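You operate a simulated robot arm through the tools that you are given. There is no shell and no other tool. Be economical: measure what you need, move in short steps, check, and stop when the job is done.

You are at the controls of a simulated robot arm. One attempt, no reset.

TASK
Put things in order on the top of the striped rug. At the end: the clear bolts jar stands on top of the orange pot; the teal tin (marked "PINS") stands where the clear bolts jar stood; the green hose coupling stands where the blue remote stood; the blue remote stands where the teal tin stood; whatever was shut is shut again. Leave all else as you found it, and nothing knocked over.
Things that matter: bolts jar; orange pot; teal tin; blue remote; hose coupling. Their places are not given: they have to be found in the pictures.

The check looks at the end state, three seconds after you hand in, the way a careful person would. Anything else that was tipped, shoved, dropped, spilled or broken makes it a failure.

THE ROBOT
A 6-joint arm with a two-finger parallel gripper, fixed in place. Base frame: the origin is at the foot of the arm, x ahead of it, y to its left, z up; the work surface is at about z = 0. Readings come in m, rad, newtons and seconds.
With the tool pointing down near the work surface it reaches from about 0.14 to 0.58 m from the base axis. Its first joint turns from -1.152 to 1.152 rad. Payload 2.1 kg.
The tool frame sits at the grasp point between the pads (the TCP): z along the fingers, y along the line on which they close. The tips reach 0.03 m beyond it. Largest opening 0.094 m; finger width 0.028, thickness 0.01; the body of the gripper, 0.05 by 0.096 m, starts 0.055 m behind the TCP.
Orientation is that of the tool frame in the base frame, as a unit quaternion [x, y, z, w]. With the fingers straight down and closing along the base's y, the tool's x points along the base's -x, its y along +y and its z along -z.

THE INTERFACE
- The arm moves only by the tool move_arm. Its argument "plan" is a list of rows, each a list of 3 entries, a list of its own where there are three numbers: the shift along the tool's x, y, z in units of 25 mm (1.0 is 25 mm), then the turn, a rotation vector about the tool's x, y, z in units of 6 degrees (1.0 is 6 degrees), then the gripper command, from -1 (shut) to 1 (fully open), values between in proportion. In form: [[[dx, dy, dz], [ax, ay, az], grip], ...]. A call has 1 to 8 rows; each row shifts and turns the commanded pose from where the row before left it, along the tool's axes as they then stand. A call with a number of a shift or a turn outside -1 to 1 is refused whole. Rows are played at 5 a second. More than 0.05 m and 0.15 rad between two rows, or a gripper value outside its range, and nothing of the call is played. A pose out of reach is approached as far as the arm can. The call stops where the force on the tool passes 40 N (or 10 N more than at its start, if that is more) or the arm is blocked; 0.2 s more then pass. The fingers move at their own pace (about 0.072 m/s each) and stop on an object; they squeeze with about 29 N. The grip force told is the motor's: it shows also when the fingers shut on nothing. Time passes only in rows, and 0.2 s behind the last, so rows that do not move let the fingers close. The reply holds the time, the measured pose of the TCP, the force on the tool along the base axes, the opening and the grip force, in the units named above and with some noise.
- Cameras (640 x 400 px; columns grow to the right, rows downward): "scene" is fixed at [0.0705, -0.3918, 0.4789]; the picture's right is [0.55, -0.83, 0.00], its down [-0.52, -0.34, -0.78] and it looks along [0.65, 0.43, -0.62] (base axes); focal length 214 px, centre (320, 200). "wrist" rides on the gripper at [-0.037, 0, -0.058] in the tool frame; the picture's right is [0.00, -1.00, 0.00], its down [0.97, 0.00, -0.24] and it looks along [0.24, 0.00, 0.97] (tool axes); focal length 218 px, centre (320, 200).
- camera(camera): a new picture of that camera. The clock stands still meanwhile.
- point_at(camera, pixels): for up to 12 pixels [column, row] of the newest picture of that camera ("zoom" is the newest enlarged one), the place [x, y, z] in the base frame of the surface seen there, good to about 0.003 m. The clock stands still meanwhile.
- enlarge(camera, box): a new picture of the part [left, top, right, bottom] of that camera's present view, enlarged. The clock stands still meanwhile.
- close_job(): hands the job in; it is judged then, once.

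Work in short steps. Measure before you move; look again where a grasp or a placing could have gone wrong, and mend it. You have 80 turns and 46 pictures in all, those below and enlarged ones among them. Open the gripper and draw the arm clear of the work before you hand the job in, unless the task says otherwise; then end with one line.

The tools are called by a JSON object that holds its "method" and its "body". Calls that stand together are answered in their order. move_arm: Moves the arm, as the interface text tells. Its arguments: {"type":"object","properties":{"plan":{"type":"array","items":{"type":"array"}}},"required":["plan"]} The other tools are called the same way: camera (camera) takes a picture; point_at (camera, pixels) gives the place of the surface under pixels of a picture; enlarge (camera, box) takes an enlarged picture of a part of a camera's view; close_job () hands the job in.

At the start:

```text
time: 0.0
tcp_pos: [0.1892, -0.2017, 0.3468]
orientation: [0.0, 1.0, 0.0, -0.001]
force: [-0.1, -0.6, 0.8]
grip_width: 0.0938
gripper_force: 0.1
```

scene: 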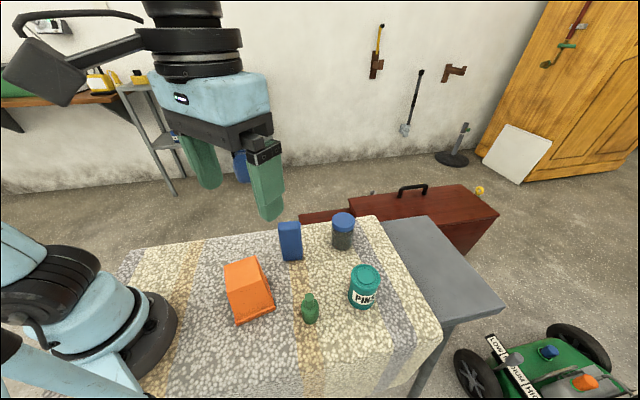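
wrist: 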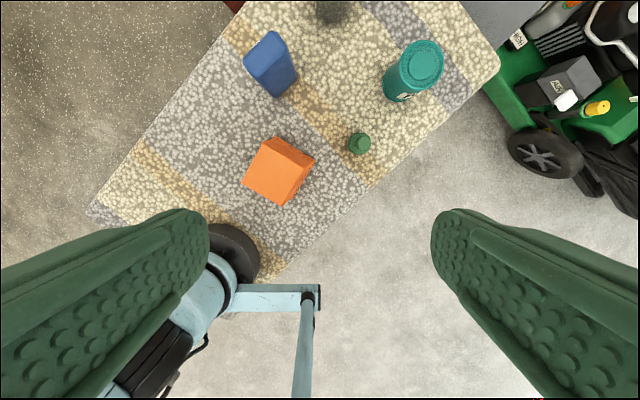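

The scene shows the orange pot (~248,290), remote (290,242), jar (343,230), tin (364,287) and coupling (310,308). I enlarge the area to measure them.

{"method": "enlarge", "body": {"camera": "scene", "box": [200, 190, 420, 340]}}

{"method": "enlarge", "body": {"camera": "wrist", "box": [200, 0, 480, 220]}}

```text
2.67 times, centred on (310, 265) of scene
```

zoom: 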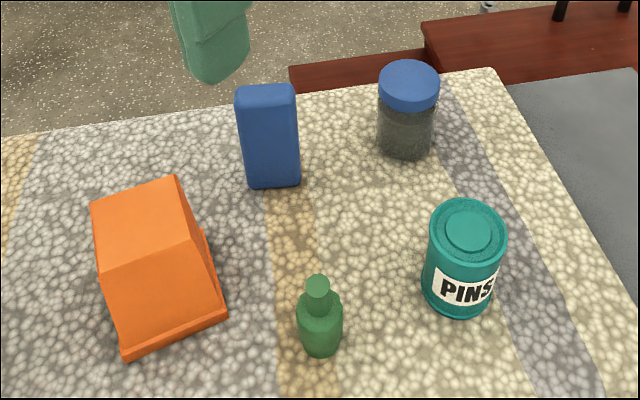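

```text
1.82 times, centred on (340, 110) of wrist
```

zoom: 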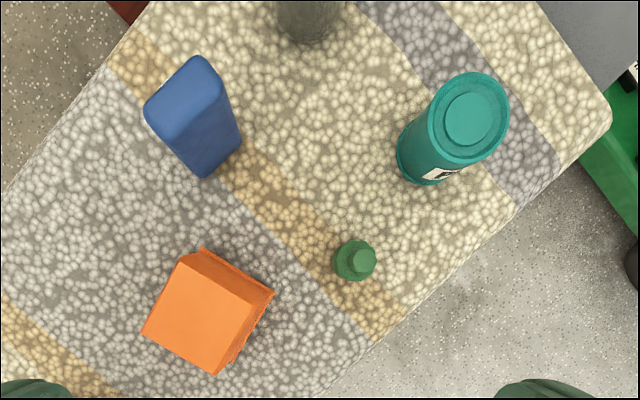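

Measuring key points on each object from the wrist zoom and scene picture.

{"method": "point_at", "body": {"camera": "zoom", "pixels": [[192, 262], [235, 305], [212, 365], [150, 328], [195, 312], [362, 258], [468, 120], [185, 97], [150, 112], [202, 62], [220, 88], [168, 124]]}}

{"method": "point_at", "body": {"camera": "scene", "pixels": [[343, 220], [344, 214], [343, 238], [342, 247], [365, 273], [362, 305], [363, 297], [310, 297], [310, 312], [290, 224], [291, 258], [281, 259]]}}

```text
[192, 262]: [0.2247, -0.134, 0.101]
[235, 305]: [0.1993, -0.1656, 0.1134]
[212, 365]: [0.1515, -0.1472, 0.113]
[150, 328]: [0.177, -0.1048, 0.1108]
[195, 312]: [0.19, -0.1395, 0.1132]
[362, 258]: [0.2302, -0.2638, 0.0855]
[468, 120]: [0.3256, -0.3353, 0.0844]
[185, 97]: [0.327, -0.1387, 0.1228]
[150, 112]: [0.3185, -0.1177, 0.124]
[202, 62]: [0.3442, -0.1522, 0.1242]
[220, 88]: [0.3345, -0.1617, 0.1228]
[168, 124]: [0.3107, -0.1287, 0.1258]
```

```text
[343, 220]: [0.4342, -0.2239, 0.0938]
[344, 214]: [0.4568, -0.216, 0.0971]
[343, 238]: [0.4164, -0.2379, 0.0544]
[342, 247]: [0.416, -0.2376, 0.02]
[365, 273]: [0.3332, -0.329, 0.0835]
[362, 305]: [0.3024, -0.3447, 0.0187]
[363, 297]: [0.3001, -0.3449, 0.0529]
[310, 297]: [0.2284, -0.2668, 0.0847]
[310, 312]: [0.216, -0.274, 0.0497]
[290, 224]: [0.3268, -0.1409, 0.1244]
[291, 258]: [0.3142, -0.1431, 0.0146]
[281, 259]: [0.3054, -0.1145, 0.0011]
```

Positions are known roughly: jar (0.435,-0.224), tin (0.33,-0.335), remote (0.327,-0.139), pot (0.188,-0.137), coupling (0.229,-0.265). I move above the middle for a straight-down view.

{"method": "move_arm", "body": {"plan": [[[-0.93, -0.1, 0], [0, 0, 0], 1], [[-0.93, -0.1, 0], [0, 0, 0], 1], [[-0.93, -0.1, 0], [0, 0, 0], 1], [[-0.93, -0.1, 0], [0, 0, 0], 1], [[-0.93, -0.1, 0], [0, 0, 0], 1], [[-0.93, -0.1, 0], [0, 0, 0], 1]]}}

{"method": "camera", "body": {"camera": "wrist"}}

```text
time: 1.4
tcp_pos: [0.3295, -0.2189, 0.3444]
orientation: [0.001, 1.0, 0.001, 0.0]
force: [0.1, 0.8, 0.3]
grip_width: 0.0942
gripper_force: 0.1
```

```text
41 pictures are left
```

wrist: 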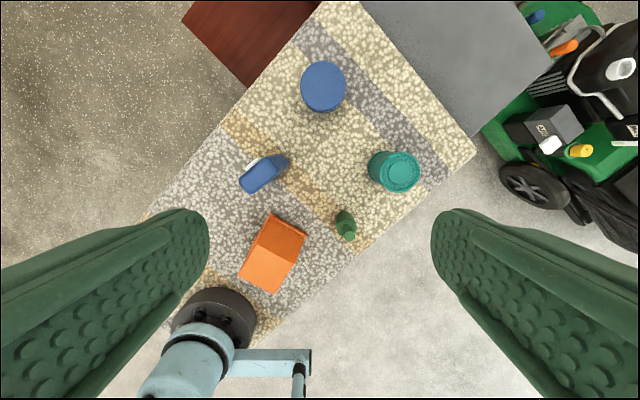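

There's a whitish thing near the remote at (255,162). I enlarge this view.

{"method": "enlarge", "body": {"camera": "wrist", "box": [200, 50, 440, 200]}}

{"method": "enlarge", "body": {"camera": "wrist", "box": [210, 140, 370, 300]}}

```text
2.67 times, centred on (320, 125) of wrist
```

zoom: 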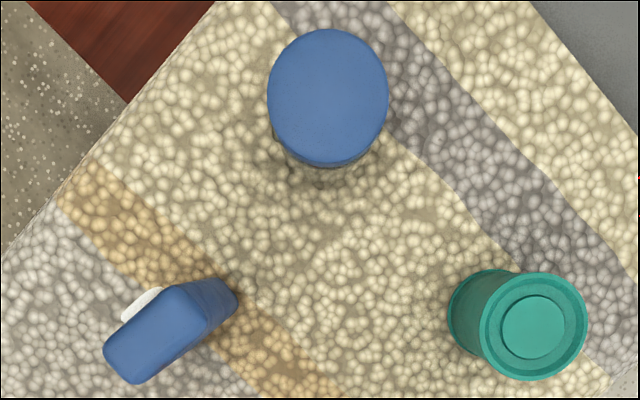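

```text
2.50 times, centred on (290, 220) of wrist
```

zoom: 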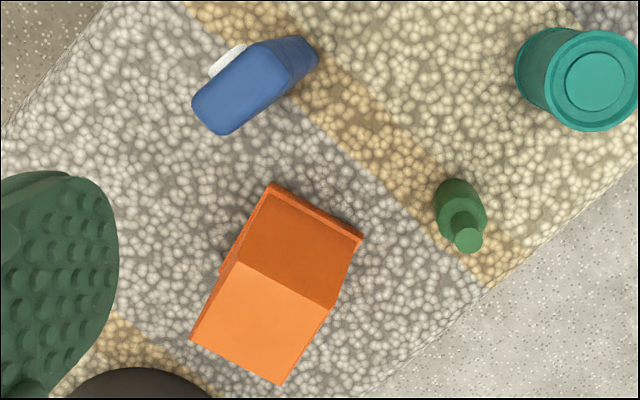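

Measuring precise corners from this zoom, plus jar lid from the wrist picture.

{"method": "point_at", "body": {"camera": "zoom", "pixels": [[241, 268], [324, 307], [280, 380], [196, 338], [467, 240], [597, 82], [196, 103], [258, 47], [280, 75], [222, 130], [224, 60], [218, 72]]}}

{"method": "point_at", "body": {"camera": "wrist", "pixels": [[323, 87], [302, 87], [344, 87], [323, 63], [323, 109], [393, 171], [419, 172], [382, 171], [400, 153], [400, 190], [346, 214], [247, 162]]}}

```text
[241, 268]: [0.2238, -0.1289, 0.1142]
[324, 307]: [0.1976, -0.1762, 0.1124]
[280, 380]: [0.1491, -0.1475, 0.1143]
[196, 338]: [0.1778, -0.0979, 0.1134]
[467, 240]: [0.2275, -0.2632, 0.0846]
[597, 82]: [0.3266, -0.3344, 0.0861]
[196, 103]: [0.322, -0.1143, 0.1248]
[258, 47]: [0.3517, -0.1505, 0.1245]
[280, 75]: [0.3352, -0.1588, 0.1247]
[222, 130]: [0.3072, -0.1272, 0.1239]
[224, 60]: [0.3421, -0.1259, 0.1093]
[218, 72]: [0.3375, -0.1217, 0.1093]
```

```text
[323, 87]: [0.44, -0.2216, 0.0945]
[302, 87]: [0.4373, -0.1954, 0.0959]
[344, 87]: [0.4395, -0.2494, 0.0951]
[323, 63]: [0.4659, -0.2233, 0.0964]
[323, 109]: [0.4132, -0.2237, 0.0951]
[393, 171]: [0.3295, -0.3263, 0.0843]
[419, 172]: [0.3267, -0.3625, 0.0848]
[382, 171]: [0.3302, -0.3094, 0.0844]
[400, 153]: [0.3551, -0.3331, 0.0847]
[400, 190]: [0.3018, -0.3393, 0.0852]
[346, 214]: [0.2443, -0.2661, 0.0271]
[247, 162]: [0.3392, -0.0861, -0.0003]
```

Jar centre (0.4395,-0.2228), lid top 0.095; I go over the jar first, staying high, then begin the descent.

{"method": "move_arm", "body": {"plan": [[[-0.88, -0.04, 0.5], [0, 0, 0], 1], [[-0.88, -0.04, 0.5], [0, 0, 0], 1], [[-0.88, -0.04, 0.5], [0, 0, 0], 1], [[-0.88, -0.04, 0.5], [0, 0, 0], 1], [[-0.88, 0, 1], [0, 0, 0], 1], [[0, 0, 1], [0, 0, 0], 1], [[0, 0, 1], [0, 0, 0], 1], [[0, 0, 1], [0, 0, 0], 1]]}}

{"method": "camera", "body": {"camera": "wrist"}}

```text
time: 3.2
tcp_pos: [0.4377, -0.2204, 0.1958]
orientation: [0.0, 1.0, 0.0, 0.0]
force: [-0.6, 0.6, 0.3]
grip_width: 0.0939
gripper_force: 0.0
```

```text
38 pictures are left
```

wrist: 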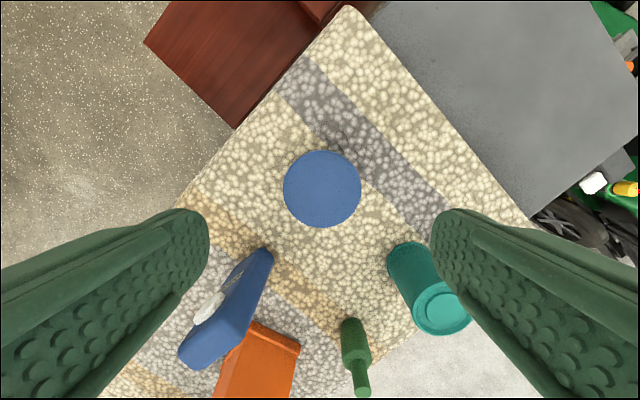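

Jar lid is centred at (322,189), lined up between the fingers. I descend to TCP z≈0.042 and close.

{"method": "move_arm", "body": {"plan": [[[-0.05, -0.06, 1], [0, 0, 0], 1], [[0, 0, 1], [0, 0, 0], 1], [[0, 0, 1], [0, 0, 0], 1], [[0, 0, 1], [0, 0, 0], 1], [[0, 0, 1], [0, 0, 0], 1], [[0, 0, 0.8], [0, 0, 0], 1], [[0, 0, 0.3], [0, 0, 0], 1], [[0, 0, 0], [0, 0, 0], 1]]}}

{"method": "move_arm", "body": {"plan": [[[0, 0, 0], [0, 0, 0], 0.3], [[0, 0, 0], [0, 0, 0], 0], [[0, 0, 0], [0, 0, 0], -1], [[0, 0, 0], [0, 0, 0], -1], [[0, 0, 0], [0, 0, 0], -1]]}}

```text
time: 5.0
tcp_pos: [0.4397, -0.2229, 0.0427]
orientation: [0.0, 1.0, 0.0, 0.001]
force: [0.1, 0.3, -0.5]
grip_width: 0.0941
gripper_force: 0.1
```

```text
time: 6.2
tcp_pos: [0.4399, -0.2224, 0.0435]
orientation: [0.0, 1.0, 0.0, 0.0]
force: [0.5, -0.5, 0.0]
grip_width: 0.0621
gripper_force: 28.5
```

Gripped at width 0.062. Lift straight up, about 0.16 m.

{"method": "move_arm", "body": {"plan": [[[0, 0, -0.4], [0, 0, 0], -1], [[0, 0, -1], [0, 0, 0], -1], [[0, 0, -1], [0, 0, 0], -1], [[0, 0, -1], [0, 0, 0], -1], [[0, 0, -1], [0, 0, 0], -1], [[0, 0, -1], [0, 0, 0], -1], [[0, 0, -1], [0, 0, 0], -1]]}}

{"method": "camera", "body": {"camera": "scene"}}

```text
time: 7.8
tcp_pos: [0.4376, -0.2234, 0.2025]
orientation: [0.0, 1.0, 0.001, 0.0]
force: [-0.2, 0.1, -2.7]
grip_width: 0.062
gripper_force: 29.5
```

```text
37 pictures are left
```

scene: 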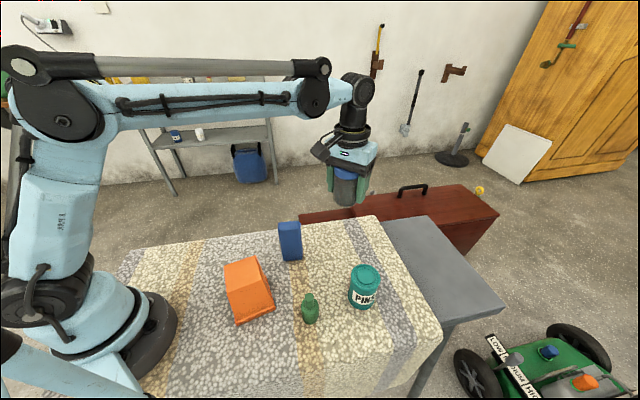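

The jar hangs upright in the gripper. Carry it over toward the pot at (0.187,-0.1376).

{"method": "move_arm", "body": {"plan": [[[0.92, 0.31, 0], [0, 0, 0], -1], [[0.92, 0.31, 0], [0, 0, 0], -1], [[0.92, 0.31, 0], [0, 0, 0], -1], [[0.92, 0.31, 0], [0, 0, 0], -1], [[0.92, 0.31, 0], [0, 0, 0], -1], [[0.92, 0.31, 0], [0, 0, 0], -1]]}}

{"method": "move_arm", "body": {"plan": [[[0.92, 0.31, 0], [0, 0, 0], -1], [[0.92, 0.31, 0], [0, 0, 0], -1], [[0.92, 0.31, 0], [0, 0, 0], -1], [[0.92, 0.31, 0], [0, 0, 0], -1], [[0.9, 0.3, 0], [0, 0, 0], -1], [[0, 0, 0], [0, 0, 0], -1]]}}

{"method": "enlarge", "body": {"camera": "scene", "box": [160, 180, 360, 340]}}

```text
time: 9.2
tcp_pos: [0.2993, -0.1747, 0.2058]
orientation: [0.001, 1.0, 0.001, 0.0]
force: [-1.0, -0.1, -3.0]
grip_width: 0.0621
gripper_force: 29.4
```

```text
time: 10.6
tcp_pos: [0.187, -0.1371, 0.2038]
orientation: [0.0, 1.0, 0.0, 0.0]
force: [0.0, 0.1, -2.7]
grip_width: 0.0618
gripper_force: 28.7
```

```text
2.50 times, centred on (260, 260) of scene
```

zoom: 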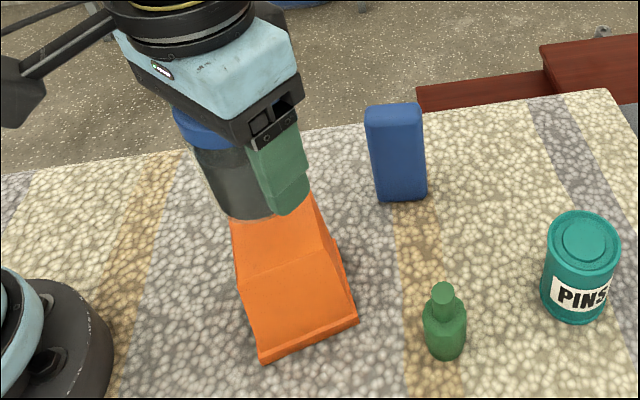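

Positioned above the pot. Lower about 0.045 m, gently at the end, watching the force.

{"method": "move_arm", "body": {"plan": [[[0, 0, 0.8], [0, 0, 0], -1], [[0, 0, 0.7], [0, 0, 0], -1], [[0, 0, 0.2], [0, 0, 0], -1], [[0, 0, 0.08], [0, 0, 0], -1], [[0, 0, 0], [0, 0, 0], -1]]}}

{"method": "enlarge", "body": {"camera": "scene", "box": [190, 200, 310, 330]}}

```text
time: 11.8
tcp_pos: [0.1881, -0.1358, 0.1597]
orientation: [-0.001, 1.0, 0.0, -0.001]
force: [0.1, 0.0, -3.8]
grip_width: 0.062
gripper_force: 29.2
```

```text
3.08 times, centred on (250, 265) of scene
```

zoom: 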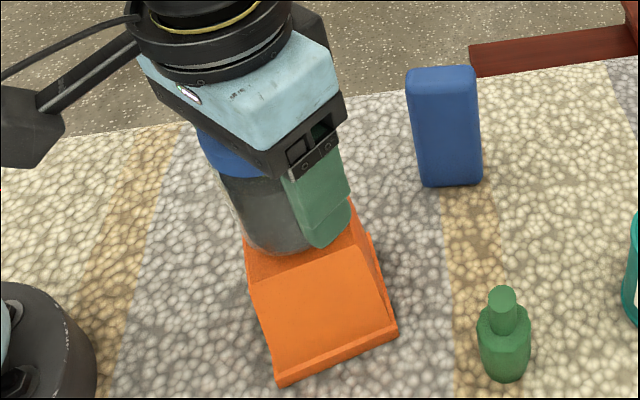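

Force is still about the jar's weight (-3.8); step down in 1 mm increments.

{"method": "move_arm", "body": {"plan": [[[0, 0, 0.05], [0, 0, 0], -1], [[0, 0, 0.04], [0, 0, 0], -1], [[0, 0, 0], [0, 0, 0], -1]]}}

```text
time: 12.6
tcp_pos: [0.1883, -0.1365, 0.1583]
orientation: [0.0, 1.0, 0.0, 0.0]
force: [0.4, -1.0, -2.2]
grip_width: 0.0621
gripper_force: 29.8
```

{"method": "move_arm", "body": {"plan": [[[0, 0, 0.04], [0, 0, 0], -1], [[0, 0, 0.04], [0, 0, 0], -1], [[0, 0, 0], [0, 0, 0], -1]]}}

```text
time: 13.4
tcp_pos: [0.1862, -0.1362, 0.1562]
orientation: [0.0, 1.0, 0.0, 0.001]
force: [-0.4, 0.9, 0.9]
grip_width: 0.0621
gripper_force: 29.2
```

Force changed from -2.7 to +0.9, so the jar rests on the pot. Open gradually, then rise.

{"method": "move_arm", "body": {"plan": [[[0, 0, 0], [0, 0, 0], 0.4], [[0, 0, 0], [0, 0, 0], 0.6], [[0, 0, 0], [0, 0, 0], 1], [[0, 0, 0], [0, 0, 0], 1]]}}

{"method": "move_arm", "body": {"plan": [[[0, 0, -0.5], [0, 0, 0], 1], [[0, 0, -1], [0, 0, 0], 1], [[0, 0, -1], [0, 0, 0], 1], [[0, 0, -1], [0, 0, 0], 1], [[0, 0, -1], [0, 0, 0], 1]]}}

{"method": "enlarge", "body": {"camera": "scene", "box": [180, 180, 400, 340]}}

```text
time: 14.4
tcp_pos: [0.1875, -0.1364, 0.1548]
orientation: [0.0, 1.0, 0.0, -0.001]
force: [0.3, 0.1, -0.6]
grip_width: 0.0942
gripper_force: 0.0
```

```text
time: 15.6
tcp_pos: [0.1869, -0.1353, 0.2698]
orientation: [-0.001, 1.0, 0.0, 0.0]
force: [0.0, 0.4, -0.1]
grip_width: 0.0937
gripper_force: 0.1
```

```text
2.50 times, centred on (290, 260) of scene
```

zoom: 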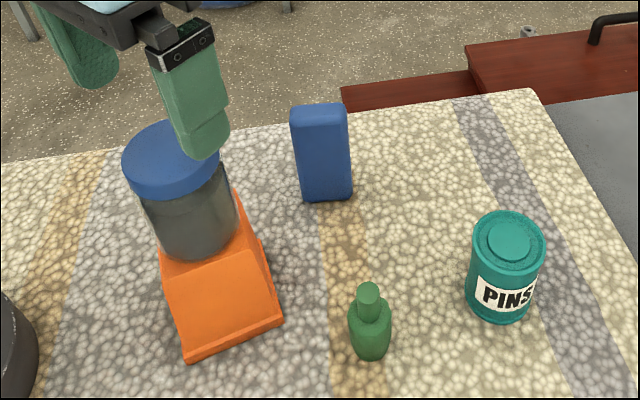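

Jar stands on the pot. Now move over the tin at (0.3285,-0.336).

{"method": "move_arm", "body": {"plan": [[[-0.71, -1, 0], [0, 0, 0], 1], [[-0.71, -1, 0], [0, 0, 0], 1], [[-0.71, -1, 0], [0, 0, 0], 1], [[-0.71, -1, 0], [0, 0, 0], 1], [[-0.71, -1, 0], [0, 0, 0], 1], [[-0.71, -1, 0], [0, 0, 0], 1], [[-0.71, -1, 0], [0, 0, 0], 1], [[-0.71, -1, 0], [0, 0, 0], 1]]}}

{"method": "move_arm", "body": {"plan": [[[0, 0, 1], [0, 0, 0], 1], [[0, 0, 1], [0, 0, 0], 1], [[0, 0, 1], [0, 0, 0], 1], [[0, 0, 0], [0, 0, 0], 1]]}}

{"method": "camera", "body": {"camera": "wrist"}}

```text
time: 17.4
tcp_pos: [0.3328, -0.3359, 0.2674]
orientation: [0.0, 1.0, 0.0, 0.0]
force: [-0.8, -0.4, -0.2]
grip_width: 0.0939
gripper_force: 0.1
```

```text
time: 18.4
tcp_pos: [0.331, -0.335, 0.1919]
orientation: [0.0, 1.0, 0.0, 0.001]
force: [-0.1, -1.2, 0.9]
grip_width: 0.0941
gripper_force: 0.1
```

```text
33 pictures are left
```

wrist: 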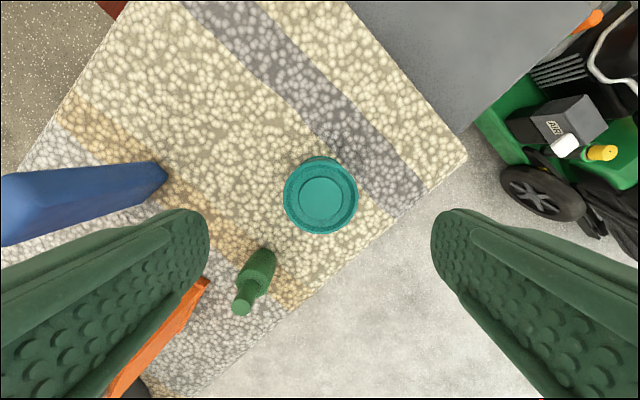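

Tin lid centred at (321,197). Measure its edges for exact centre.

{"method": "point_at", "body": {"camera": "wrist", "pixels": [[321, 197], [287, 196], [354, 196], [321, 229], [321, 163], [241, 305], [262, 262], [252, 298]]}}

```text
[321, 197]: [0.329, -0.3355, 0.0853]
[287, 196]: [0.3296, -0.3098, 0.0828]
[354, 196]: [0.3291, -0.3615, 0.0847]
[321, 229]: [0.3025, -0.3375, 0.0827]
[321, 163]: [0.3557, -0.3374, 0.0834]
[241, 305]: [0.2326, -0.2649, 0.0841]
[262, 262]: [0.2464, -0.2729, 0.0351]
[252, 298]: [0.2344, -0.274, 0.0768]
```

Tin centre (0.329,-0.336). Descend to z≈0.042 and close.

{"method": "move_arm", "body": {"plan": [[[0.04, 0, 1], [0, 0, 0], 1], [[0, 0, 1], [0, 0, 0], 1], [[0, 0, 1], [0, 0, 0], 1], [[0, 0, 1], [0, 0, 0], 1], [[0, 0, 1], [0, 0, 0], 1], [[0, 0, 0.7], [0, 0, 0], 1], [[0, 0, 0.3], [0, 0, 0], 1], [[0, 0, 0], [0, 0, 0], 1]]}}

{"method": "move_arm", "body": {"plan": [[[0, 0, 0], [0, 0, 0], 0.3], [[0, 0, 0], [0, 0, 0], 0], [[0, 0, 0], [0, 0, 0], -1], [[0, 0, 0], [0, 0, 0], -1], [[0, 0, 0], [0, 0, 0], -1]]}}

{"method": "move_arm", "body": {"plan": [[[0, 0, -0.4], [0, 0, 0], -1], [[0, 0, -0.8], [0, 0, 0], -1], [[0, 0, -1], [0, 0, 0], -1], [[0, 0, -1], [0, 0, 0], -1]]}}

{"method": "camera", "body": {"camera": "scene"}}

```text
time: 20.2
tcp_pos: [0.3294, -0.336, 0.0408]
orientation: [0.0, 1.0, 0.001, 0.0]
force: [0.4, 0.1, -0.3]
grip_width: 0.0941
gripper_force: 0.0
```

```text
time: 21.4
tcp_pos: [0.3287, -0.3362, 0.0422]
orientation: [0.0, 1.0, -0.001, -0.001]
force: [0.1, 0.5, 0.3]
grip_width: 0.0592
gripper_force: 29.1
```

```text
time: 22.4
tcp_pos: [0.3284, -0.3375, 0.1229]
orientation: [0.0, 1.0, 0.0, 0.0]
force: [-0.3, 0.3, -3.8]
grip_width: 0.0593
gripper_force: 29.2
```

```text
32 pictures are left
```

scene: 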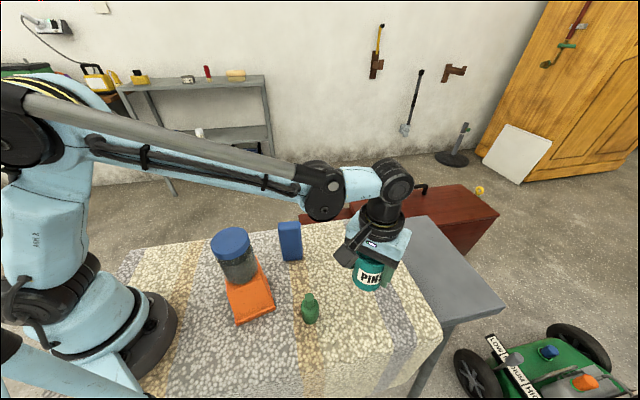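

Tin is lifted cleanly. Carry it to (0.4395,-0.2228) and lower almost to the rug.

{"method": "move_arm", "body": {"plan": [[[-0.884, 0.906, 0], [0, 0, 0], -1], [[-0.884, 0.906, 0], [0, 0, 0], -1], [[-0.884, 0.906, 0], [0, 0, 0], -1], [[-0.884, 0.906, 0], [0, 0, 0], -1], [[-0.884, 0.906, 0], [0, 0, 0], -1], [[0, 0, 0], [0, 0, 0], -1]]}}

{"method": "move_arm", "body": {"plan": [[[0, 0, 1], [0, 0, 0], -1], [[0, 0, 1], [0, 0, 0], -1], [[0, 0, 0.8], [0, 0, 0], -1], [[0, 0, 0.3], [0, 0, 0], -1], [[0, 0, 0.08], [0, 0, 0], -1], [[0, 0, 0], [0, 0, 0], -1]]}}

```text
time: 23.8
tcp_pos: [0.4404, -0.2235, 0.1216]
orientation: [0.0, 1.0, 0.0, 0.0]
force: [1.8, 0.3, -3.3]
grip_width: 0.0594
gripper_force: 29.2
```

```text
time: 25.2
tcp_pos: [0.4384, -0.2231, 0.0436]
orientation: [0.0, 1.0, 0.001, -0.001]
force: [0.2, 0.7, -1.7]
grip_width: 0.0589
gripper_force: 28.6
```

Nearly down (force -1.7). A last 1–1.5 mm until the weight is taken.

{"method": "move_arm", "body": {"plan": [[[0, 0, 0.04], [0, 0, 0], -1], [[0, 0, 0.02], [0, 0, 0], -1], [[0, 0, 0], [0, 0, 0], -1]]}}

```text
time: 26.0
tcp_pos: [0.438, -0.222, 0.0429]
orientation: [0.0, 1.0, 0.0, 0.001]
force: [-1.6, 0.8, 6.4]
grip_width: 0.0591
gripper_force: 28.7
```

Contact felt (+6.4 N). Release and rise.

{"method": "move_arm", "body": {"plan": [[[0, 0, 0], [0, 0, 0], 0.4], [[0, 0, 0], [0, 0, 0], 0.6], [[0, 0, 0], [0, 0, 0], 1], [[0, 0, 0], [0, 0, 0], 1]]}}

{"method": "move_arm", "body": {"plan": [[[0, 0, -0.5], [0, 0, 0], 1], [[0, 0, -1], [0, 0, 0], 1], [[0, 0, -1], [0, 0, 0], 1], [[0, 0, -1], [0, 0, 0], 1], [[0, 0, -1], [0, 0, 0], 1], [[0, 0, -1], [0, 0, 0], 1], [[0, 0, -1], [0, 0, 0], 1], [[0, 0, -1], [0, 0, 0], 1]]}}

{"method": "camera", "body": {"camera": "wrist"}}

```text
time: 27.0
tcp_pos: [0.438, -0.2215, 0.0419]
orientation: [0.0, 1.0, 0.0, 0.0]
force: [-1.1, 0.1, 0.6]
grip_width: 0.0941
gripper_force: 0.1
```

```text
time: 28.8
tcp_pos: [0.4367, -0.2227, 0.2299]
orientation: [-0.001, 1.0, 0.0, 0.0]
force: [1.0, 0.3, -0.8]
grip_width: 0.0941
gripper_force: 0.1
```

```text
31 pictures are left
```

wrist: 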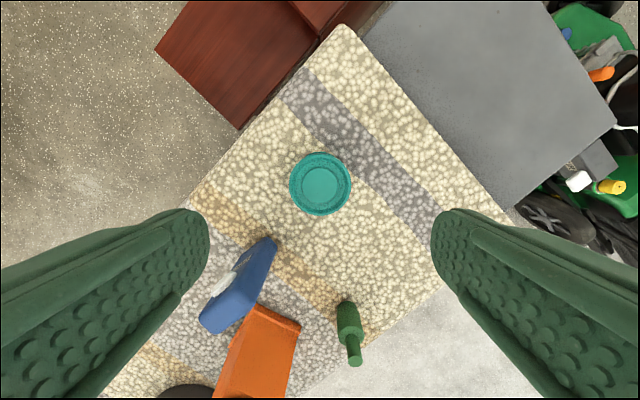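

Tin stands where the jar was, upright at (320,185). Now go above the remote and turn so the fingers close along its wide direction, avoiding the white knob on its face.

{"method": "move_arm", "body": {"plan": [[[0.87, 0.676, 0], [0, 0, 0], 1], [[0.87, 0.676, 0], [0, 0, 0], 1], [[0.87, 0.676, 0], [0, 0, 0], 1], [[0.87, 0.676, 0], [0, 0, 0], 1], [[0.87, 0.676, 0], [0, 0, 0], 1], [[0, 0, 0], [0, 0, -0.936], 1], [[0, 0, 0], [0, 0, -0.936], 1], [[0, 0, 0], [0, 0, -0.936], 1]]}}

{"method": "move_arm", "body": {"plan": [[[0, 0, 0], [0, 0, -0.936], 1], [[0, 0, 0], [0, 0, -0.936], 1], [[0, 0, 0], [0, 0, -0.936], 1], [[0, 0, 0], [0, 0, -0.936], 1], [[0, 0, 0], [0, 0, 0], 1]]}}

{"method": "camera", "body": {"camera": "wrist"}}

{"method": "camera", "body": {"camera": "scene"}}

```text
time: 30.6
tcp_pos: [0.3291, -0.1378, 0.2285]
orientation: [-0.148, 0.989, 0.0, 0.0]
force: [-0.3, 0.3, 0.0]
grip_width: 0.0944
gripper_force: 0.1
```

```text
time: 31.8
tcp_pos: [0.3289, -0.1396, 0.2287]
orientation: [-0.337, 0.941, -0.001, 0.001]
force: [-0.1, 0.9, -1.0]
grip_width: 0.094
gripper_force: 0.1
```

```text
30 pictures are left
```

wrist: 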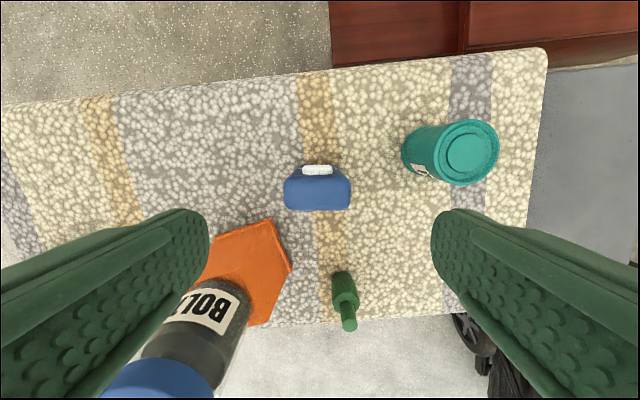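

```text
29 pictures are left
```

scene: 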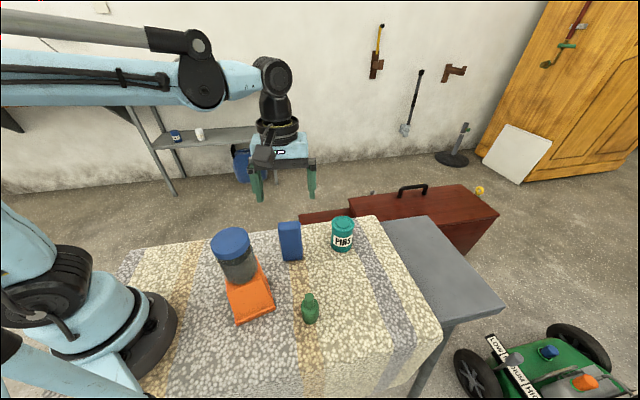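

Remote is aligned with the closing line, spanning columns 284–350. Measure its top for a fine offset.

{"method": "point_at", "body": {"camera": "wrist", "pixels": [[289, 190], [346, 190], [317, 208], [317, 180], [317, 170], [306, 170], [329, 170]]}}

{"method": "enlarge", "body": {"camera": "wrist", "box": [260, 140, 380, 230]}}

```text
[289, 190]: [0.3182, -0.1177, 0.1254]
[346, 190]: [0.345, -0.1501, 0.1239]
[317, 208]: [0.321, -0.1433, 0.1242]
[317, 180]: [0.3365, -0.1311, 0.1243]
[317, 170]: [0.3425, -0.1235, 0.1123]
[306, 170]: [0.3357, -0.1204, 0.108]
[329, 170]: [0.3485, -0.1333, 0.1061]
```

```text
4.44 times, centred on (320, 185) of wrist
```

zoom: 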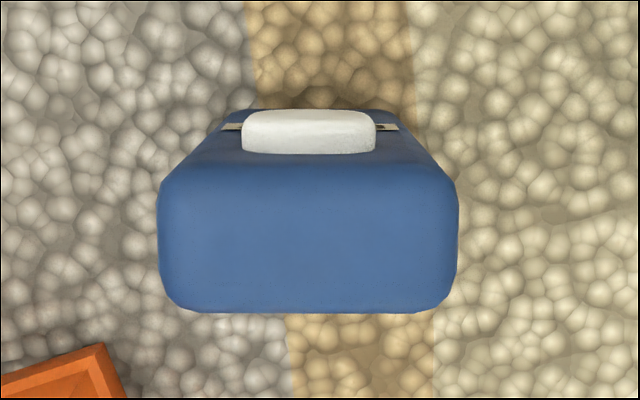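

Centre about (0.328,-0.1365). Nudge and descend to z≈0.08, then close.

{"method": "move_arm", "body": {"plan": [[[-0.03, 0.07, 0.96], [0, 0, 0], 1], [[0, 0, 1], [0, 0, 0], 1], [[0, 0, 1], [0, 0, 0], 1], [[0, 0, 1], [0, 0, 0], 1], [[0, 0, 1], [0, 0, 0], 1], [[0, 0, 0.7], [0, 0, 0], 1], [[0, 0, 0.3], [0, 0, 0], 1], [[0, 0, 0], [0, 0, 0], 1]]}}

{"method": "move_arm", "body": {"plan": [[[0, 0, 0], [0, 0, 0], 0.3], [[0, 0, 0], [0, 0, 0], 0.1], [[0, 0, 0], [0, 0, 0], -1], [[0, 0, 0], [0, 0, 0], -1], [[0, 0, 0], [0, 0, 0], -1]]}}

{"method": "camera", "body": {"camera": "scene"}}

```text
time: 33.6
tcp_pos: [0.3288, -0.1355, 0.0804]
orientation: [-0.337, 0.942, -0.001, 0.0]
force: [-0.1, -0.2, -0.2]
grip_width: 0.0939
gripper_force: 0.1
```

```text
time: 34.8
tcp_pos: [0.3284, -0.1352, 0.081]
orientation: [-0.337, 0.942, 0.0, 0.0]
force: [-0.4, -0.6, -1.1]
grip_width: 0.0578
gripper_force: 28.8
```

```text
27 pictures are left
```

scene: 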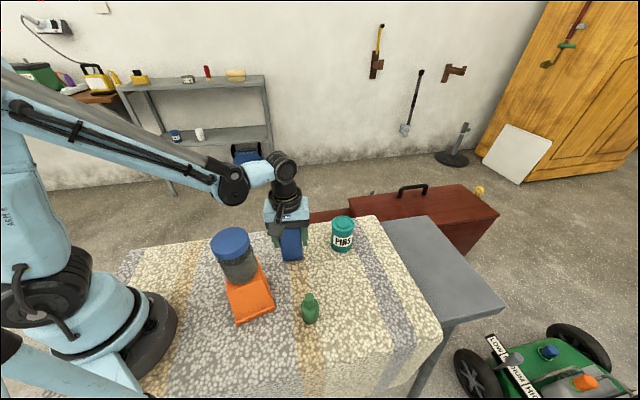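

Gripped at 0.058. Lift 0.1 m and check.

{"method": "move_arm", "body": {"plan": [[[0, 0, -0.4], [0, 0, 0], -1], [[0, 0, -0.8], [0, 0, 0], -1], [[0, 0, -1], [0, 0, 0], -1], [[0, 0, -1], [0, 0, 0], -1], [[0, 0, -0.8], [0, 0, 0], -1], [[0, 0, 0], [0, 0, 0], -1]]}}

{"method": "enlarge", "body": {"camera": "scene", "box": [200, 150, 400, 320]}}

```text
time: 36.2
tcp_pos: [0.3283, -0.1385, 0.1827]
orientation: [-0.336, 0.942, 0.001, 0.0]
force: [0.7, 0.0, -0.4]
grip_width: 0.0577
gripper_force: 29.0
```

```text
2.35 times, centred on (300, 235) of scene
```

zoom: 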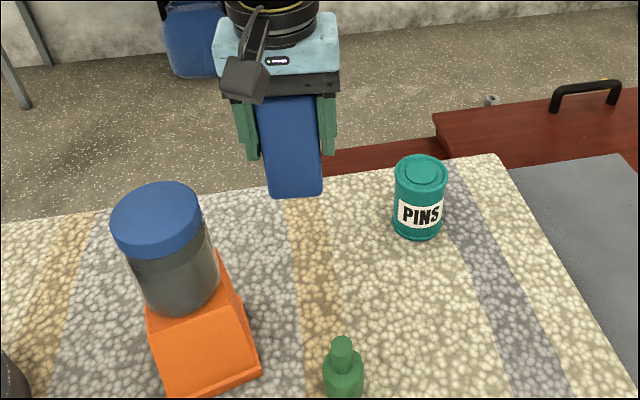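

Remote held upright. Carry to the tin's old place (0.329,-0.336).

{"method": "move_arm", "body": {"plan": [[[0.72, -0.884, 0], [0, 0, 0], -1], [[0.72, -0.884, 0], [0, 0, 0], -1], [[0.72, -0.884, 0], [0, 0, 0], -1], [[0.72, -0.884, 0], [0, 0, 0], -1], [[0.72, -0.884, 0], [0, 0, 0], -1], [[0.72, -0.884, 0], [0, 0, 0], -1], [[0.72, -0.884, 0], [0, 0, 0], -1], [[0, 0, 0], [0, 0, 0], -1]]}}

{"method": "move_arm", "body": {"plan": [[[0, 0, 1], [0, 0, 0], -1], [[0, 0, 1], [0, 0, 0], -1], [[0, 0, 1], [0, 0, 0], -1], [[0, 0, 0.6], [0, 0, 0], -1], [[0, 0, 0.3], [0, 0, 0], -1], [[0, 0, 0], [0, 0, 0], -1]]}}

{"method": "enlarge", "body": {"camera": "scene", "box": [280, 200, 440, 330]}}

```text
time: 38.0
tcp_pos: [0.3267, -0.3357, 0.1779]
orientation: [-0.338, 0.941, 0.0, 0.001]
force: [-0.1, 0.0, -0.4]
grip_width: 0.0578
gripper_force: 29.0
```

```text
time: 39.4
tcp_pos: [0.3288, -0.3357, 0.0835]
orientation: [-0.337, 0.941, 0.0, 0.0]
force: [0.4, -0.2, 0.2]
grip_width: 0.0578
gripper_force: 29.5
```

```text
3.08 times, centred on (360, 265) of scene
```

zoom: 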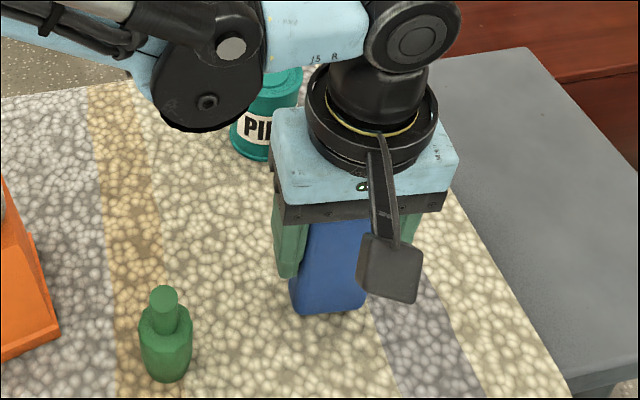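

About 2–3 mm left. Step down until contact.

{"method": "move_arm", "body": {"plan": [[[0, 0, 0.06], [0, 0, 0], -1], [[0, 0, 0.04], [0, 0, 0], -1], [[0, 0, 0], [0, 0, 0], -1]]}}

```text
time: 40.2
tcp_pos: [0.328, -0.3354, 0.0804]
orientation: [-0.336, 0.942, 0.0, 0.0]
force: [-0.7, -2.9, 21.1]
grip_width: 0.0577
gripper_force: 28.7
```

Firm contact (21 N); ease back 0.7 mm, release slowly, rise.

{"method": "move_arm", "body": {"plan": [[[0, 0, -0.03], [0, 0, 0], -1], [[0, 0, 0], [0, 0, 0], -1]]}}

{"method": "move_arm", "body": {"plan": [[[0, 0, 0], [0, 0, 0], 0.3], [[0, 0, 0], [0, 0, 0], 0.5], [[0, 0, 0], [0, 0, 0], 0.8], [[0, 0, 0], [0, 0, 0], 0.8]]}}

{"method": "move_arm", "body": {"plan": [[[0, 0, -0.5], [0, 0, 0], 0.8], [[0, 0, -1], [0, 0, 0], 0.8], [[0, 0, -1], [0, 0, 0], 0.8], [[0, 0, -1], [0, 0, 0], 0.8], [[0, 0, -1], [0, 0, 0], 1], [[0, 0, -1], [0, 0, 0], 1], [[0, 0, 0], [0, 0, 0], 1]]}}

{"method": "camera", "body": {"camera": "wrist"}}

```text
time: 40.8
tcp_pos: [0.3285, -0.3361, 0.0808]
orientation: [-0.337, 0.941, 0.0, 0.0]
force: [0.5, -0.5, -0.9]
grip_width: 0.0575
gripper_force: 28.8
```

```text
time: 41.8
tcp_pos: [0.329, -0.3357, 0.0801]
orientation: [-0.337, 0.941, -0.001, 0.0]
force: [0.6, -0.1, -0.7]
grip_width: 0.0846
gripper_force: 0.1
```

```text
time: 43.4
tcp_pos: [0.3298, -0.3363, 0.221]
orientation: [-0.337, 0.942, 0.0, -0.001]
force: [-0.4, -0.3, 0.0]
grip_width: 0.0941
gripper_force: 0.1
```

```text
24 pictures are left
```

wrist: 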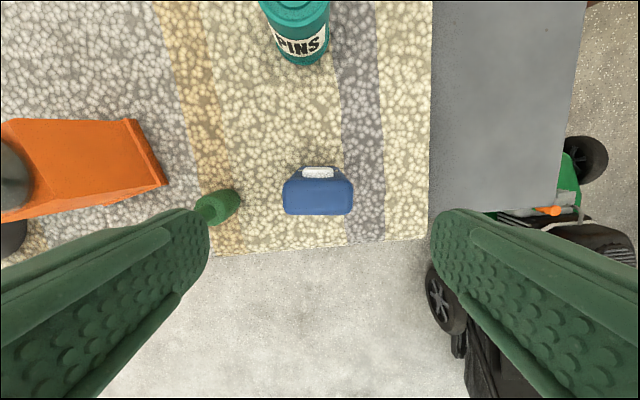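

Remote stands upright where the tin was. Now move over the coupling near (0.231,-0.266), turning back to the base-aligned yaw.

{"method": "move_arm", "body": {"plan": [[[0.252, 0.93, 0], [0, 0, 0], 1], [[0.252, 0.93, 0], [0, 0, 0], 1], [[0.252, 0.93, 0], [0, 0, 0], 1], [[0.252, 0.93, 0], [0, 0, 0], 1], [[0.252, 0.93, 0], [0, 0, 0], 1], [[0, 0, 0], [0, 0, 0.936], 1], [[0, 0, 0], [0, 0, 0.936], 1], [[0, 0, 0], [0, 0, 0.936], 1]]}}

{"method": "move_arm", "body": {"plan": [[[0, 0, 0], [0, 0, 0.936], 1], [[0, 0, 0], [0, 0, 0.936], 1], [[0, 0, 0], [0, 0, 0.936], 1], [[0, 0, 0], [0, 0, 0.936], 1], [[0, 0, 0], [0, 0, 0], 1]]}}

{"method": "camera", "body": {"camera": "wrist"}}

{"method": "enlarge", "body": {"camera": "wrist", "box": [280, 150, 360, 230]}}

{"method": "enlarge", "body": {"camera": "scene", "box": [270, 260, 400, 340]}}

```text
time: 45.2
tcp_pos: [0.2322, -0.2655, 0.2185]
orientation: [-0.194, 0.981, 0.001, 0.0]
force: [0.1, -0.6, -0.2]
grip_width: 0.0941
gripper_force: 0.2
```

```text
time: 46.4
tcp_pos: [0.233, -0.2661, 0.2184]
orientation: [0.001, 1.0, 0.0, 0.0]
force: [0.2, -0.2, -0.1]
grip_width: 0.0941
gripper_force: 0.1
```

```text
23 pictures are left
```

wrist: 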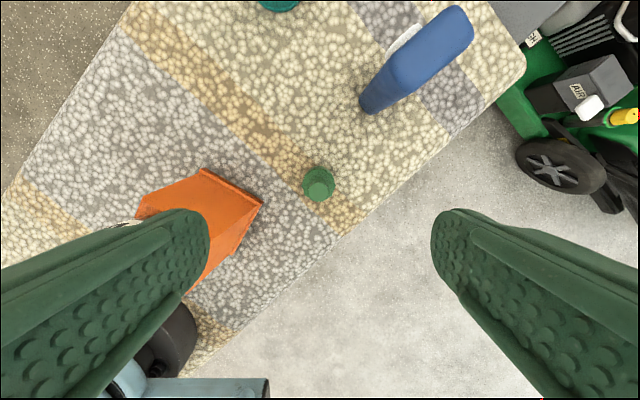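

```text
5.00 times, centred on (320, 190) of wrist
```

zoom: 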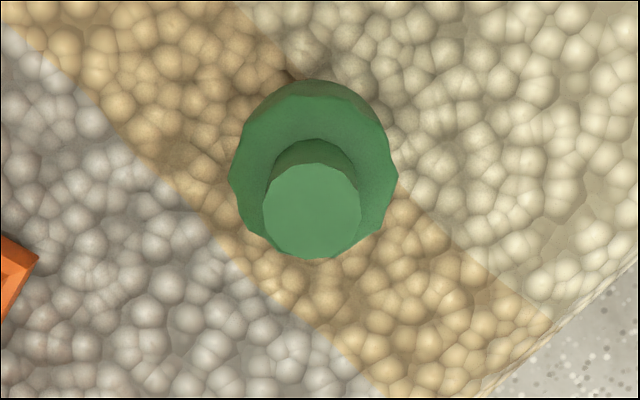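

```text
4.92 times, centred on (335, 300) of scene
```

zoom: 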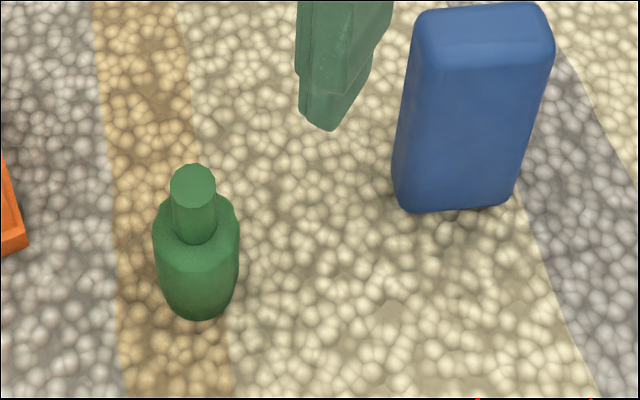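

Coupling: top at (318,191), fluted body columns 303–335. Measure.

{"method": "point_at", "body": {"camera": "wrist", "pixels": [[318, 191], [310, 192], [326, 192], [318, 199], [306, 186], [331, 186], [318, 172], [318, 168]]}}

```text
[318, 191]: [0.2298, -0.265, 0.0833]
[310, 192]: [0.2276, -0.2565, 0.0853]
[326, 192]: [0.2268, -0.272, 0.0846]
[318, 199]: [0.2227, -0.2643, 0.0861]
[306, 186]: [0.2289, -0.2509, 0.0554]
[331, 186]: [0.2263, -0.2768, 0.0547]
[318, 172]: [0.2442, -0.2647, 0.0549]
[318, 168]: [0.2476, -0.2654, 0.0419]
```

Centre (0.229,-0.2643), body reaches z≈0.055. Nudge, descend to z≈0.04.

{"method": "move_arm", "body": {"plan": [[[0.13, 0.06, 1], [0, 0, 0], 1], [[0, 0, 1], [0, 0, 0], 1], [[0, 0, 1], [0, 0, 0], 1], [[0, 0, 1], [0, 0, 0], 1], [[0, 0, 1], [0, 0, 0], 1], [[0, 0, 1], [0, 0, 0], 1], [[0, 0, 0.8], [0, 0, 0], 1], [[0, 0, 0.3], [0, 0, 0], 1]]}}

{"method": "move_arm", "body": {"plan": [[[0, 0, 0], [0, 0, 0], 0.3], [[0, 0, 0], [0, 0, 0], 0], [[0, 0, 0], [0, 0, 0], -0.2], [[0, 0, 0], [0, 0, 0], -1], [[0, 0, 0], [0, 0, 0], -1], [[0, 0, 0], [0, 0, 0], -1]]}}

{"method": "move_arm", "body": {"plan": [[[0, 0, -0.4], [0, 0, 0], -1], [[0, 0, -0.8], [0, 0, 0], -1], [[0, 0, -1], [0, 0, 0], -1], [[0, 0, -1], [0, 0, 0], -1], [[0, 0, -0.8], [0, 0, 0], -1], [[0, 0, 0], [0, 0, 0], -1]]}}

{"method": "camera", "body": {"camera": "scene"}}

```text
time: 48.2
tcp_pos: [0.2286, -0.2641, 0.0402]
orientation: [0.0, 1.0, 0.0, 0.0]
force: [-1.0, -0.8, 0.1]
grip_width: 0.0937
gripper_force: 0.2
```

```text
time: 49.6
tcp_pos: [0.2288, -0.2638, 0.0415]
orientation: [0.0, 1.0, 0.001, 0.0]
force: [0.7, 0.5, 0.4]
grip_width: 0.0326
gripper_force: 29.4
```

```text
time: 51.0
tcp_pos: [0.2291, -0.2654, 0.1399]
orientation: [-0.001, 1.0, -0.001, 0.0]
force: [-0.7, -0.5, -0.7]
grip_width: 0.0327
gripper_force: 29.2
```

```text
20 pictures are left
```

scene: 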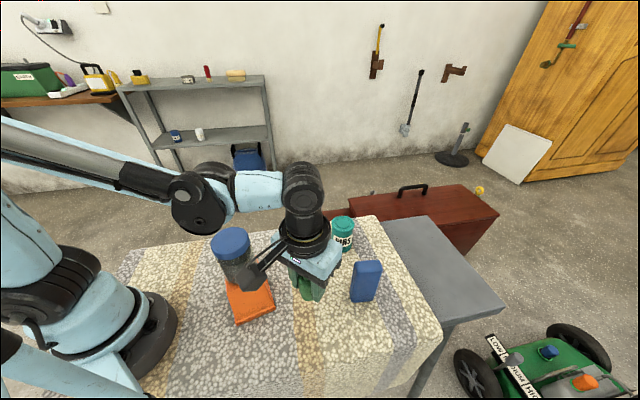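

A bracket with a block sticks out from the gripper at (255,275), close to the jar in the view. I measure where it is before moving next to the jar.

{"method": "point_at", "body": {"camera": "scene", "pixels": [[248, 268], [258, 280], [243, 280], [252, 290], [262, 270], [280, 255], [295, 243]]}}

{"method": "enlarge", "body": {"camera": "scene", "box": [200, 210, 360, 320]}}

```text
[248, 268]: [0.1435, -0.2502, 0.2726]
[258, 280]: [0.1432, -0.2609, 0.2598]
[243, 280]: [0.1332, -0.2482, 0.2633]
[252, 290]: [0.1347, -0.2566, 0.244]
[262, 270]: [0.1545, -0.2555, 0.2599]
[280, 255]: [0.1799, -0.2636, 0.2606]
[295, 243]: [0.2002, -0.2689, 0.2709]
```

```text
3.64 times, centred on (280, 265) of scene
```

zoom: 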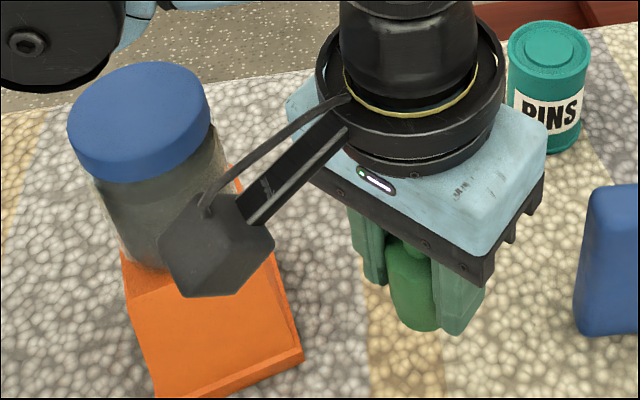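

The block reaches 0.1 m toward -x at TCP+0.10…0.13, which would pass ~1 cm from the jar if kept. I turn the tool to the -39° yaw used before (block away from jar), then carry to the remote's old place.

{"method": "move_arm", "body": {"plan": [[[0, 0, 0], [0, 0, -0.936], -1], [[0, 0, 0], [0, 0, -0.936], -1], [[0, 0, 0], [0, 0, -0.936], -1], [[0, 0, 0], [0, 0, -0.936], -1], [[0, 0, 0], [0, 0, -0.936], -1], [[0, 0, 0], [0, 0, -0.936], -1], [[0, 0, 0], [0, 0, -0.936], -1], [[0, 0, 0], [0, 0, 0], -1]]}}

{"method": "move_arm", "body": {"plan": [[[-0.903, 0.205, 0], [0, 0, 0], -1], [[-0.903, 0.205, 0], [0, 0, 0], -1], [[-0.903, 0.205, 0], [0, 0, 0], -1], [[-0.903, 0.205, 0], [0, 0, 0], -1], [[-0.903, 0.205, 0], [0, 0, 0], -1], [[-0.903, 0.205, 0], [0, 0, 0], -1], [[-0.903, 0.205, 0], [0, 0, 0], -1], [[0, 0, 0], [0, 0, 0], -1]]}}

{"method": "camera", "body": {"camera": "scene"}}

```text
time: 52.8
tcp_pos: [0.2279, -0.2643, 0.141]
orientation: [-0.338, 0.941, 0.0, 0.0]
force: [-0.8, 0.9, -0.1]
grip_width: 0.0324
gripper_force: 29.2
```

```text
time: 54.6
tcp_pos: [0.33, -0.1374, 0.1427]
orientation: [-0.336, 0.942, 0.0, 0.0]
force: [-0.6, -0.3, -0.9]
grip_width: 0.0325
gripper_force: 29.1
```

```text
18 pictures are left
```

scene: 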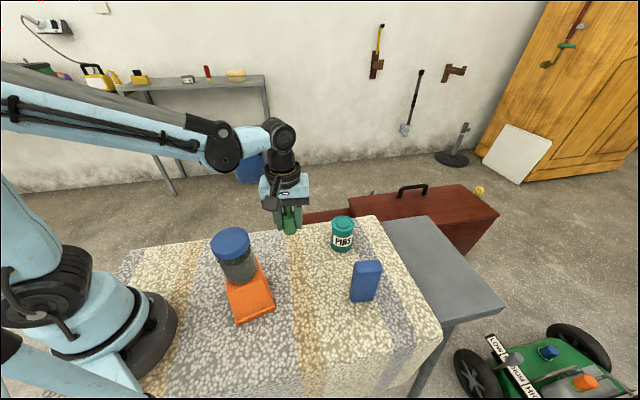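

Measure the arm knuckle's height above the jar before lowering.

{"method": "point_at", "body": {"camera": "scene", "pixels": [[228, 165], [215, 160], [200, 150], [235, 145], [230, 240]]}}

```text
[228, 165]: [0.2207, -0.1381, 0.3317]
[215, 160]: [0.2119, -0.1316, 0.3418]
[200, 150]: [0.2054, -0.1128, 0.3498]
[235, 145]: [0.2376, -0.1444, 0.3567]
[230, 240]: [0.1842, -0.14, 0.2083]
```

Knuckle sits over the jar with limited clearance; I zoom to measure its lowest edge.

{"method": "enlarge", "body": {"camera": "scene", "box": [180, 110, 320, 210]}}

```text
4.00 times, centred on (250, 160) of scene
```

zoom: 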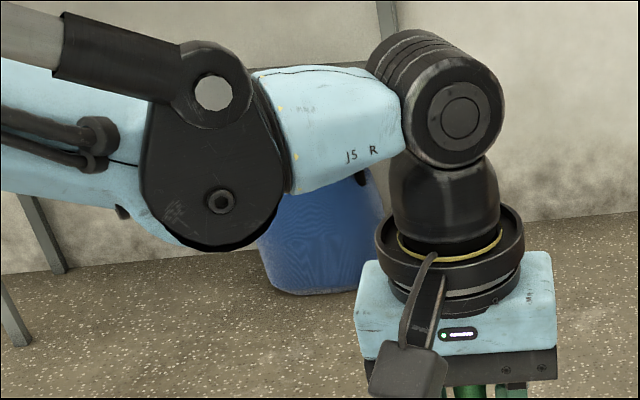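

{"method": "point_at", "body": {"camera": "zoom", "pixels": [[220, 203], [215, 240], [240, 244], [185, 235], [150, 195], [275, 205], [215, 250], [462, 118], [360, 150]]}}

```text
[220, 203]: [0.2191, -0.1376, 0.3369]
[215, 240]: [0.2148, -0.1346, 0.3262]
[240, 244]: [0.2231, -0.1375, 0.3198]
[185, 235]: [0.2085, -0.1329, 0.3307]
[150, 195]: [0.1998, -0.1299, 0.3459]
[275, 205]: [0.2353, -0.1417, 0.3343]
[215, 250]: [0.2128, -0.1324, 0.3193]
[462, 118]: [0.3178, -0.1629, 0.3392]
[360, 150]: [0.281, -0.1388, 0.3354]
```

The knuckle would clear the jar's lid (z 0.208) by only ~1 cm at the current grasp height. I'll set the coupling down on free rug at about (0.385,-0.125), regrasp it higher, then place it with more clearance.

{"method": "move_arm", "body": {"plan": [[[-0.67, -0.34, 0], [0, 0, 0], -1], [[-0.67, -0.34, 0], [0, 0, 0], -1], [[-0.67, -0.34, 0], [0, 0, 0], -1], [[0, 0, 1], [0, 0, 0], -1], [[0, 0, 1], [0, 0, 0], -1], [[0, 0, 0], [0, 0, 0], -1]]}}

{"method": "camera", "body": {"camera": "scene"}}

{"method": "point_at", "body": {"camera": "scene", "pixels": [[267, 185], [255, 190], [250, 198], [245, 190], [308, 212], [280, 180]]}}

```text
time: 56.0
tcp_pos: [0.3845, -0.1263, 0.0923]
orientation: [-0.337, 0.942, 0.0, 0.0]
force: [0.1, 1.0, -0.8]
grip_width: 0.0326
gripper_force: 29.1
```

```text
16 pictures are left
```

scene: 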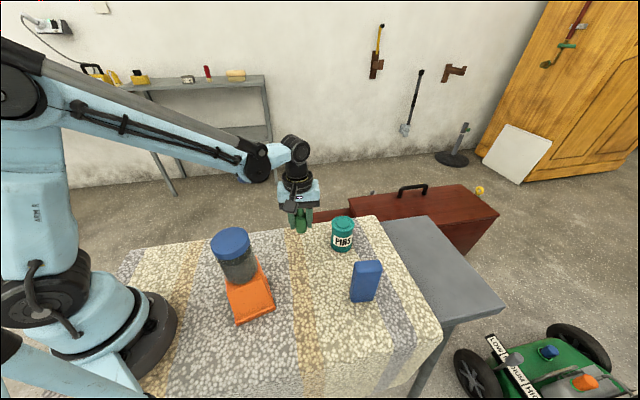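

```text
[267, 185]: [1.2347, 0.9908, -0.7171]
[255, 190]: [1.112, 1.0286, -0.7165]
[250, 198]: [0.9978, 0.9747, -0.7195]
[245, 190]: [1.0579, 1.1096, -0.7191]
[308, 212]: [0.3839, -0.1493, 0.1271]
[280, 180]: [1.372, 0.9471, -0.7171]
```

Plenty of room here. Lower to the rug gently.

{"method": "move_arm", "body": {"plan": [[[0, 0, 1], [0, 0, 0], -1], [[0, 0, 0.6], [0, 0, 0], -1], [[0, 0, 0.3], [0, 0, 0], -1], [[0, 0, 0.07], [0, 0, 0], -1], [[0, 0, 0], [0, 0, 0], -1]]}}

```text
time: 57.2
tcp_pos: [0.3823, -0.1263, 0.0422]
orientation: [-0.336, 0.942, -0.001, 0.0]
force: [0.4, -0.4, -1.1]
grip_width: 0.0324
gripper_force: 28.8
```

{"method": "move_arm", "body": {"plan": [[[0, 0, 0.04], [0, 0, 0], -1], [[0, 0, 0], [0, 0, 0], -1]]}}

```text
time: 57.8
tcp_pos: [0.3813, -0.125, 0.0427]
orientation: [-0.336, 0.942, 0.0, 0.0]
force: [-0.2, 0.2, -0.8]
grip_width: 0.0327
gripper_force: 28.6
```

No contact yet; another millimetre or so.

{"method": "move_arm", "body": {"plan": [[[0, 0, 0.03], [0, 0, 0], -1], [[0, 0, 0], [0, 0, 0], -1]]}}

```text
time: 58.4
tcp_pos: [0.3827, -0.1249, 0.0407]
orientation: [-0.337, 0.942, 0.0, -0.001]
force: [-3.1, -1.9, 21.7]
grip_width: 0.0327
gripper_force: 29.2
```

Contact. Ease back, open partly, rise 17 mm, and regrasp higher on the body.

{"method": "move_arm", "body": {"plan": [[[0, 0, -0.02], [0, 0, 0], -1], [[0, 0, 0], [0, 0, 0], 0], [[0, 0, 0], [0, 0, 0], 0.3], [[0, 0, 0], [0, 0, 0], 0.3], [[0, 0, -0.35], [0, 0, 0], 0.3], [[0, 0, -0.35], [0, 0, 0], 0.3], [[0, 0, 0], [0, 0, 0], 0.3]]}}

{"method": "enlarge", "body": {"camera": "scene", "box": [250, 150, 390, 260]}}

```text
time: 60.0
tcp_pos: [0.3841, -0.1249, 0.059]
orientation: [-0.337, 0.942, 0.001, 0.0]
force: [-0.3, 0.2, -0.1]
grip_width: 0.0612
gripper_force: 0.1
```

```text
3.64 times, centred on (320, 205) of scene
```

zoom: 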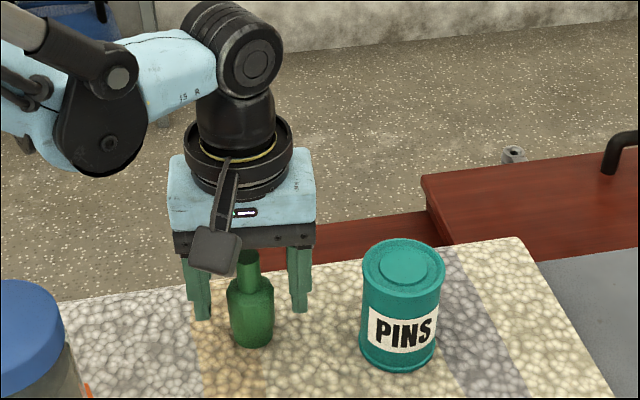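

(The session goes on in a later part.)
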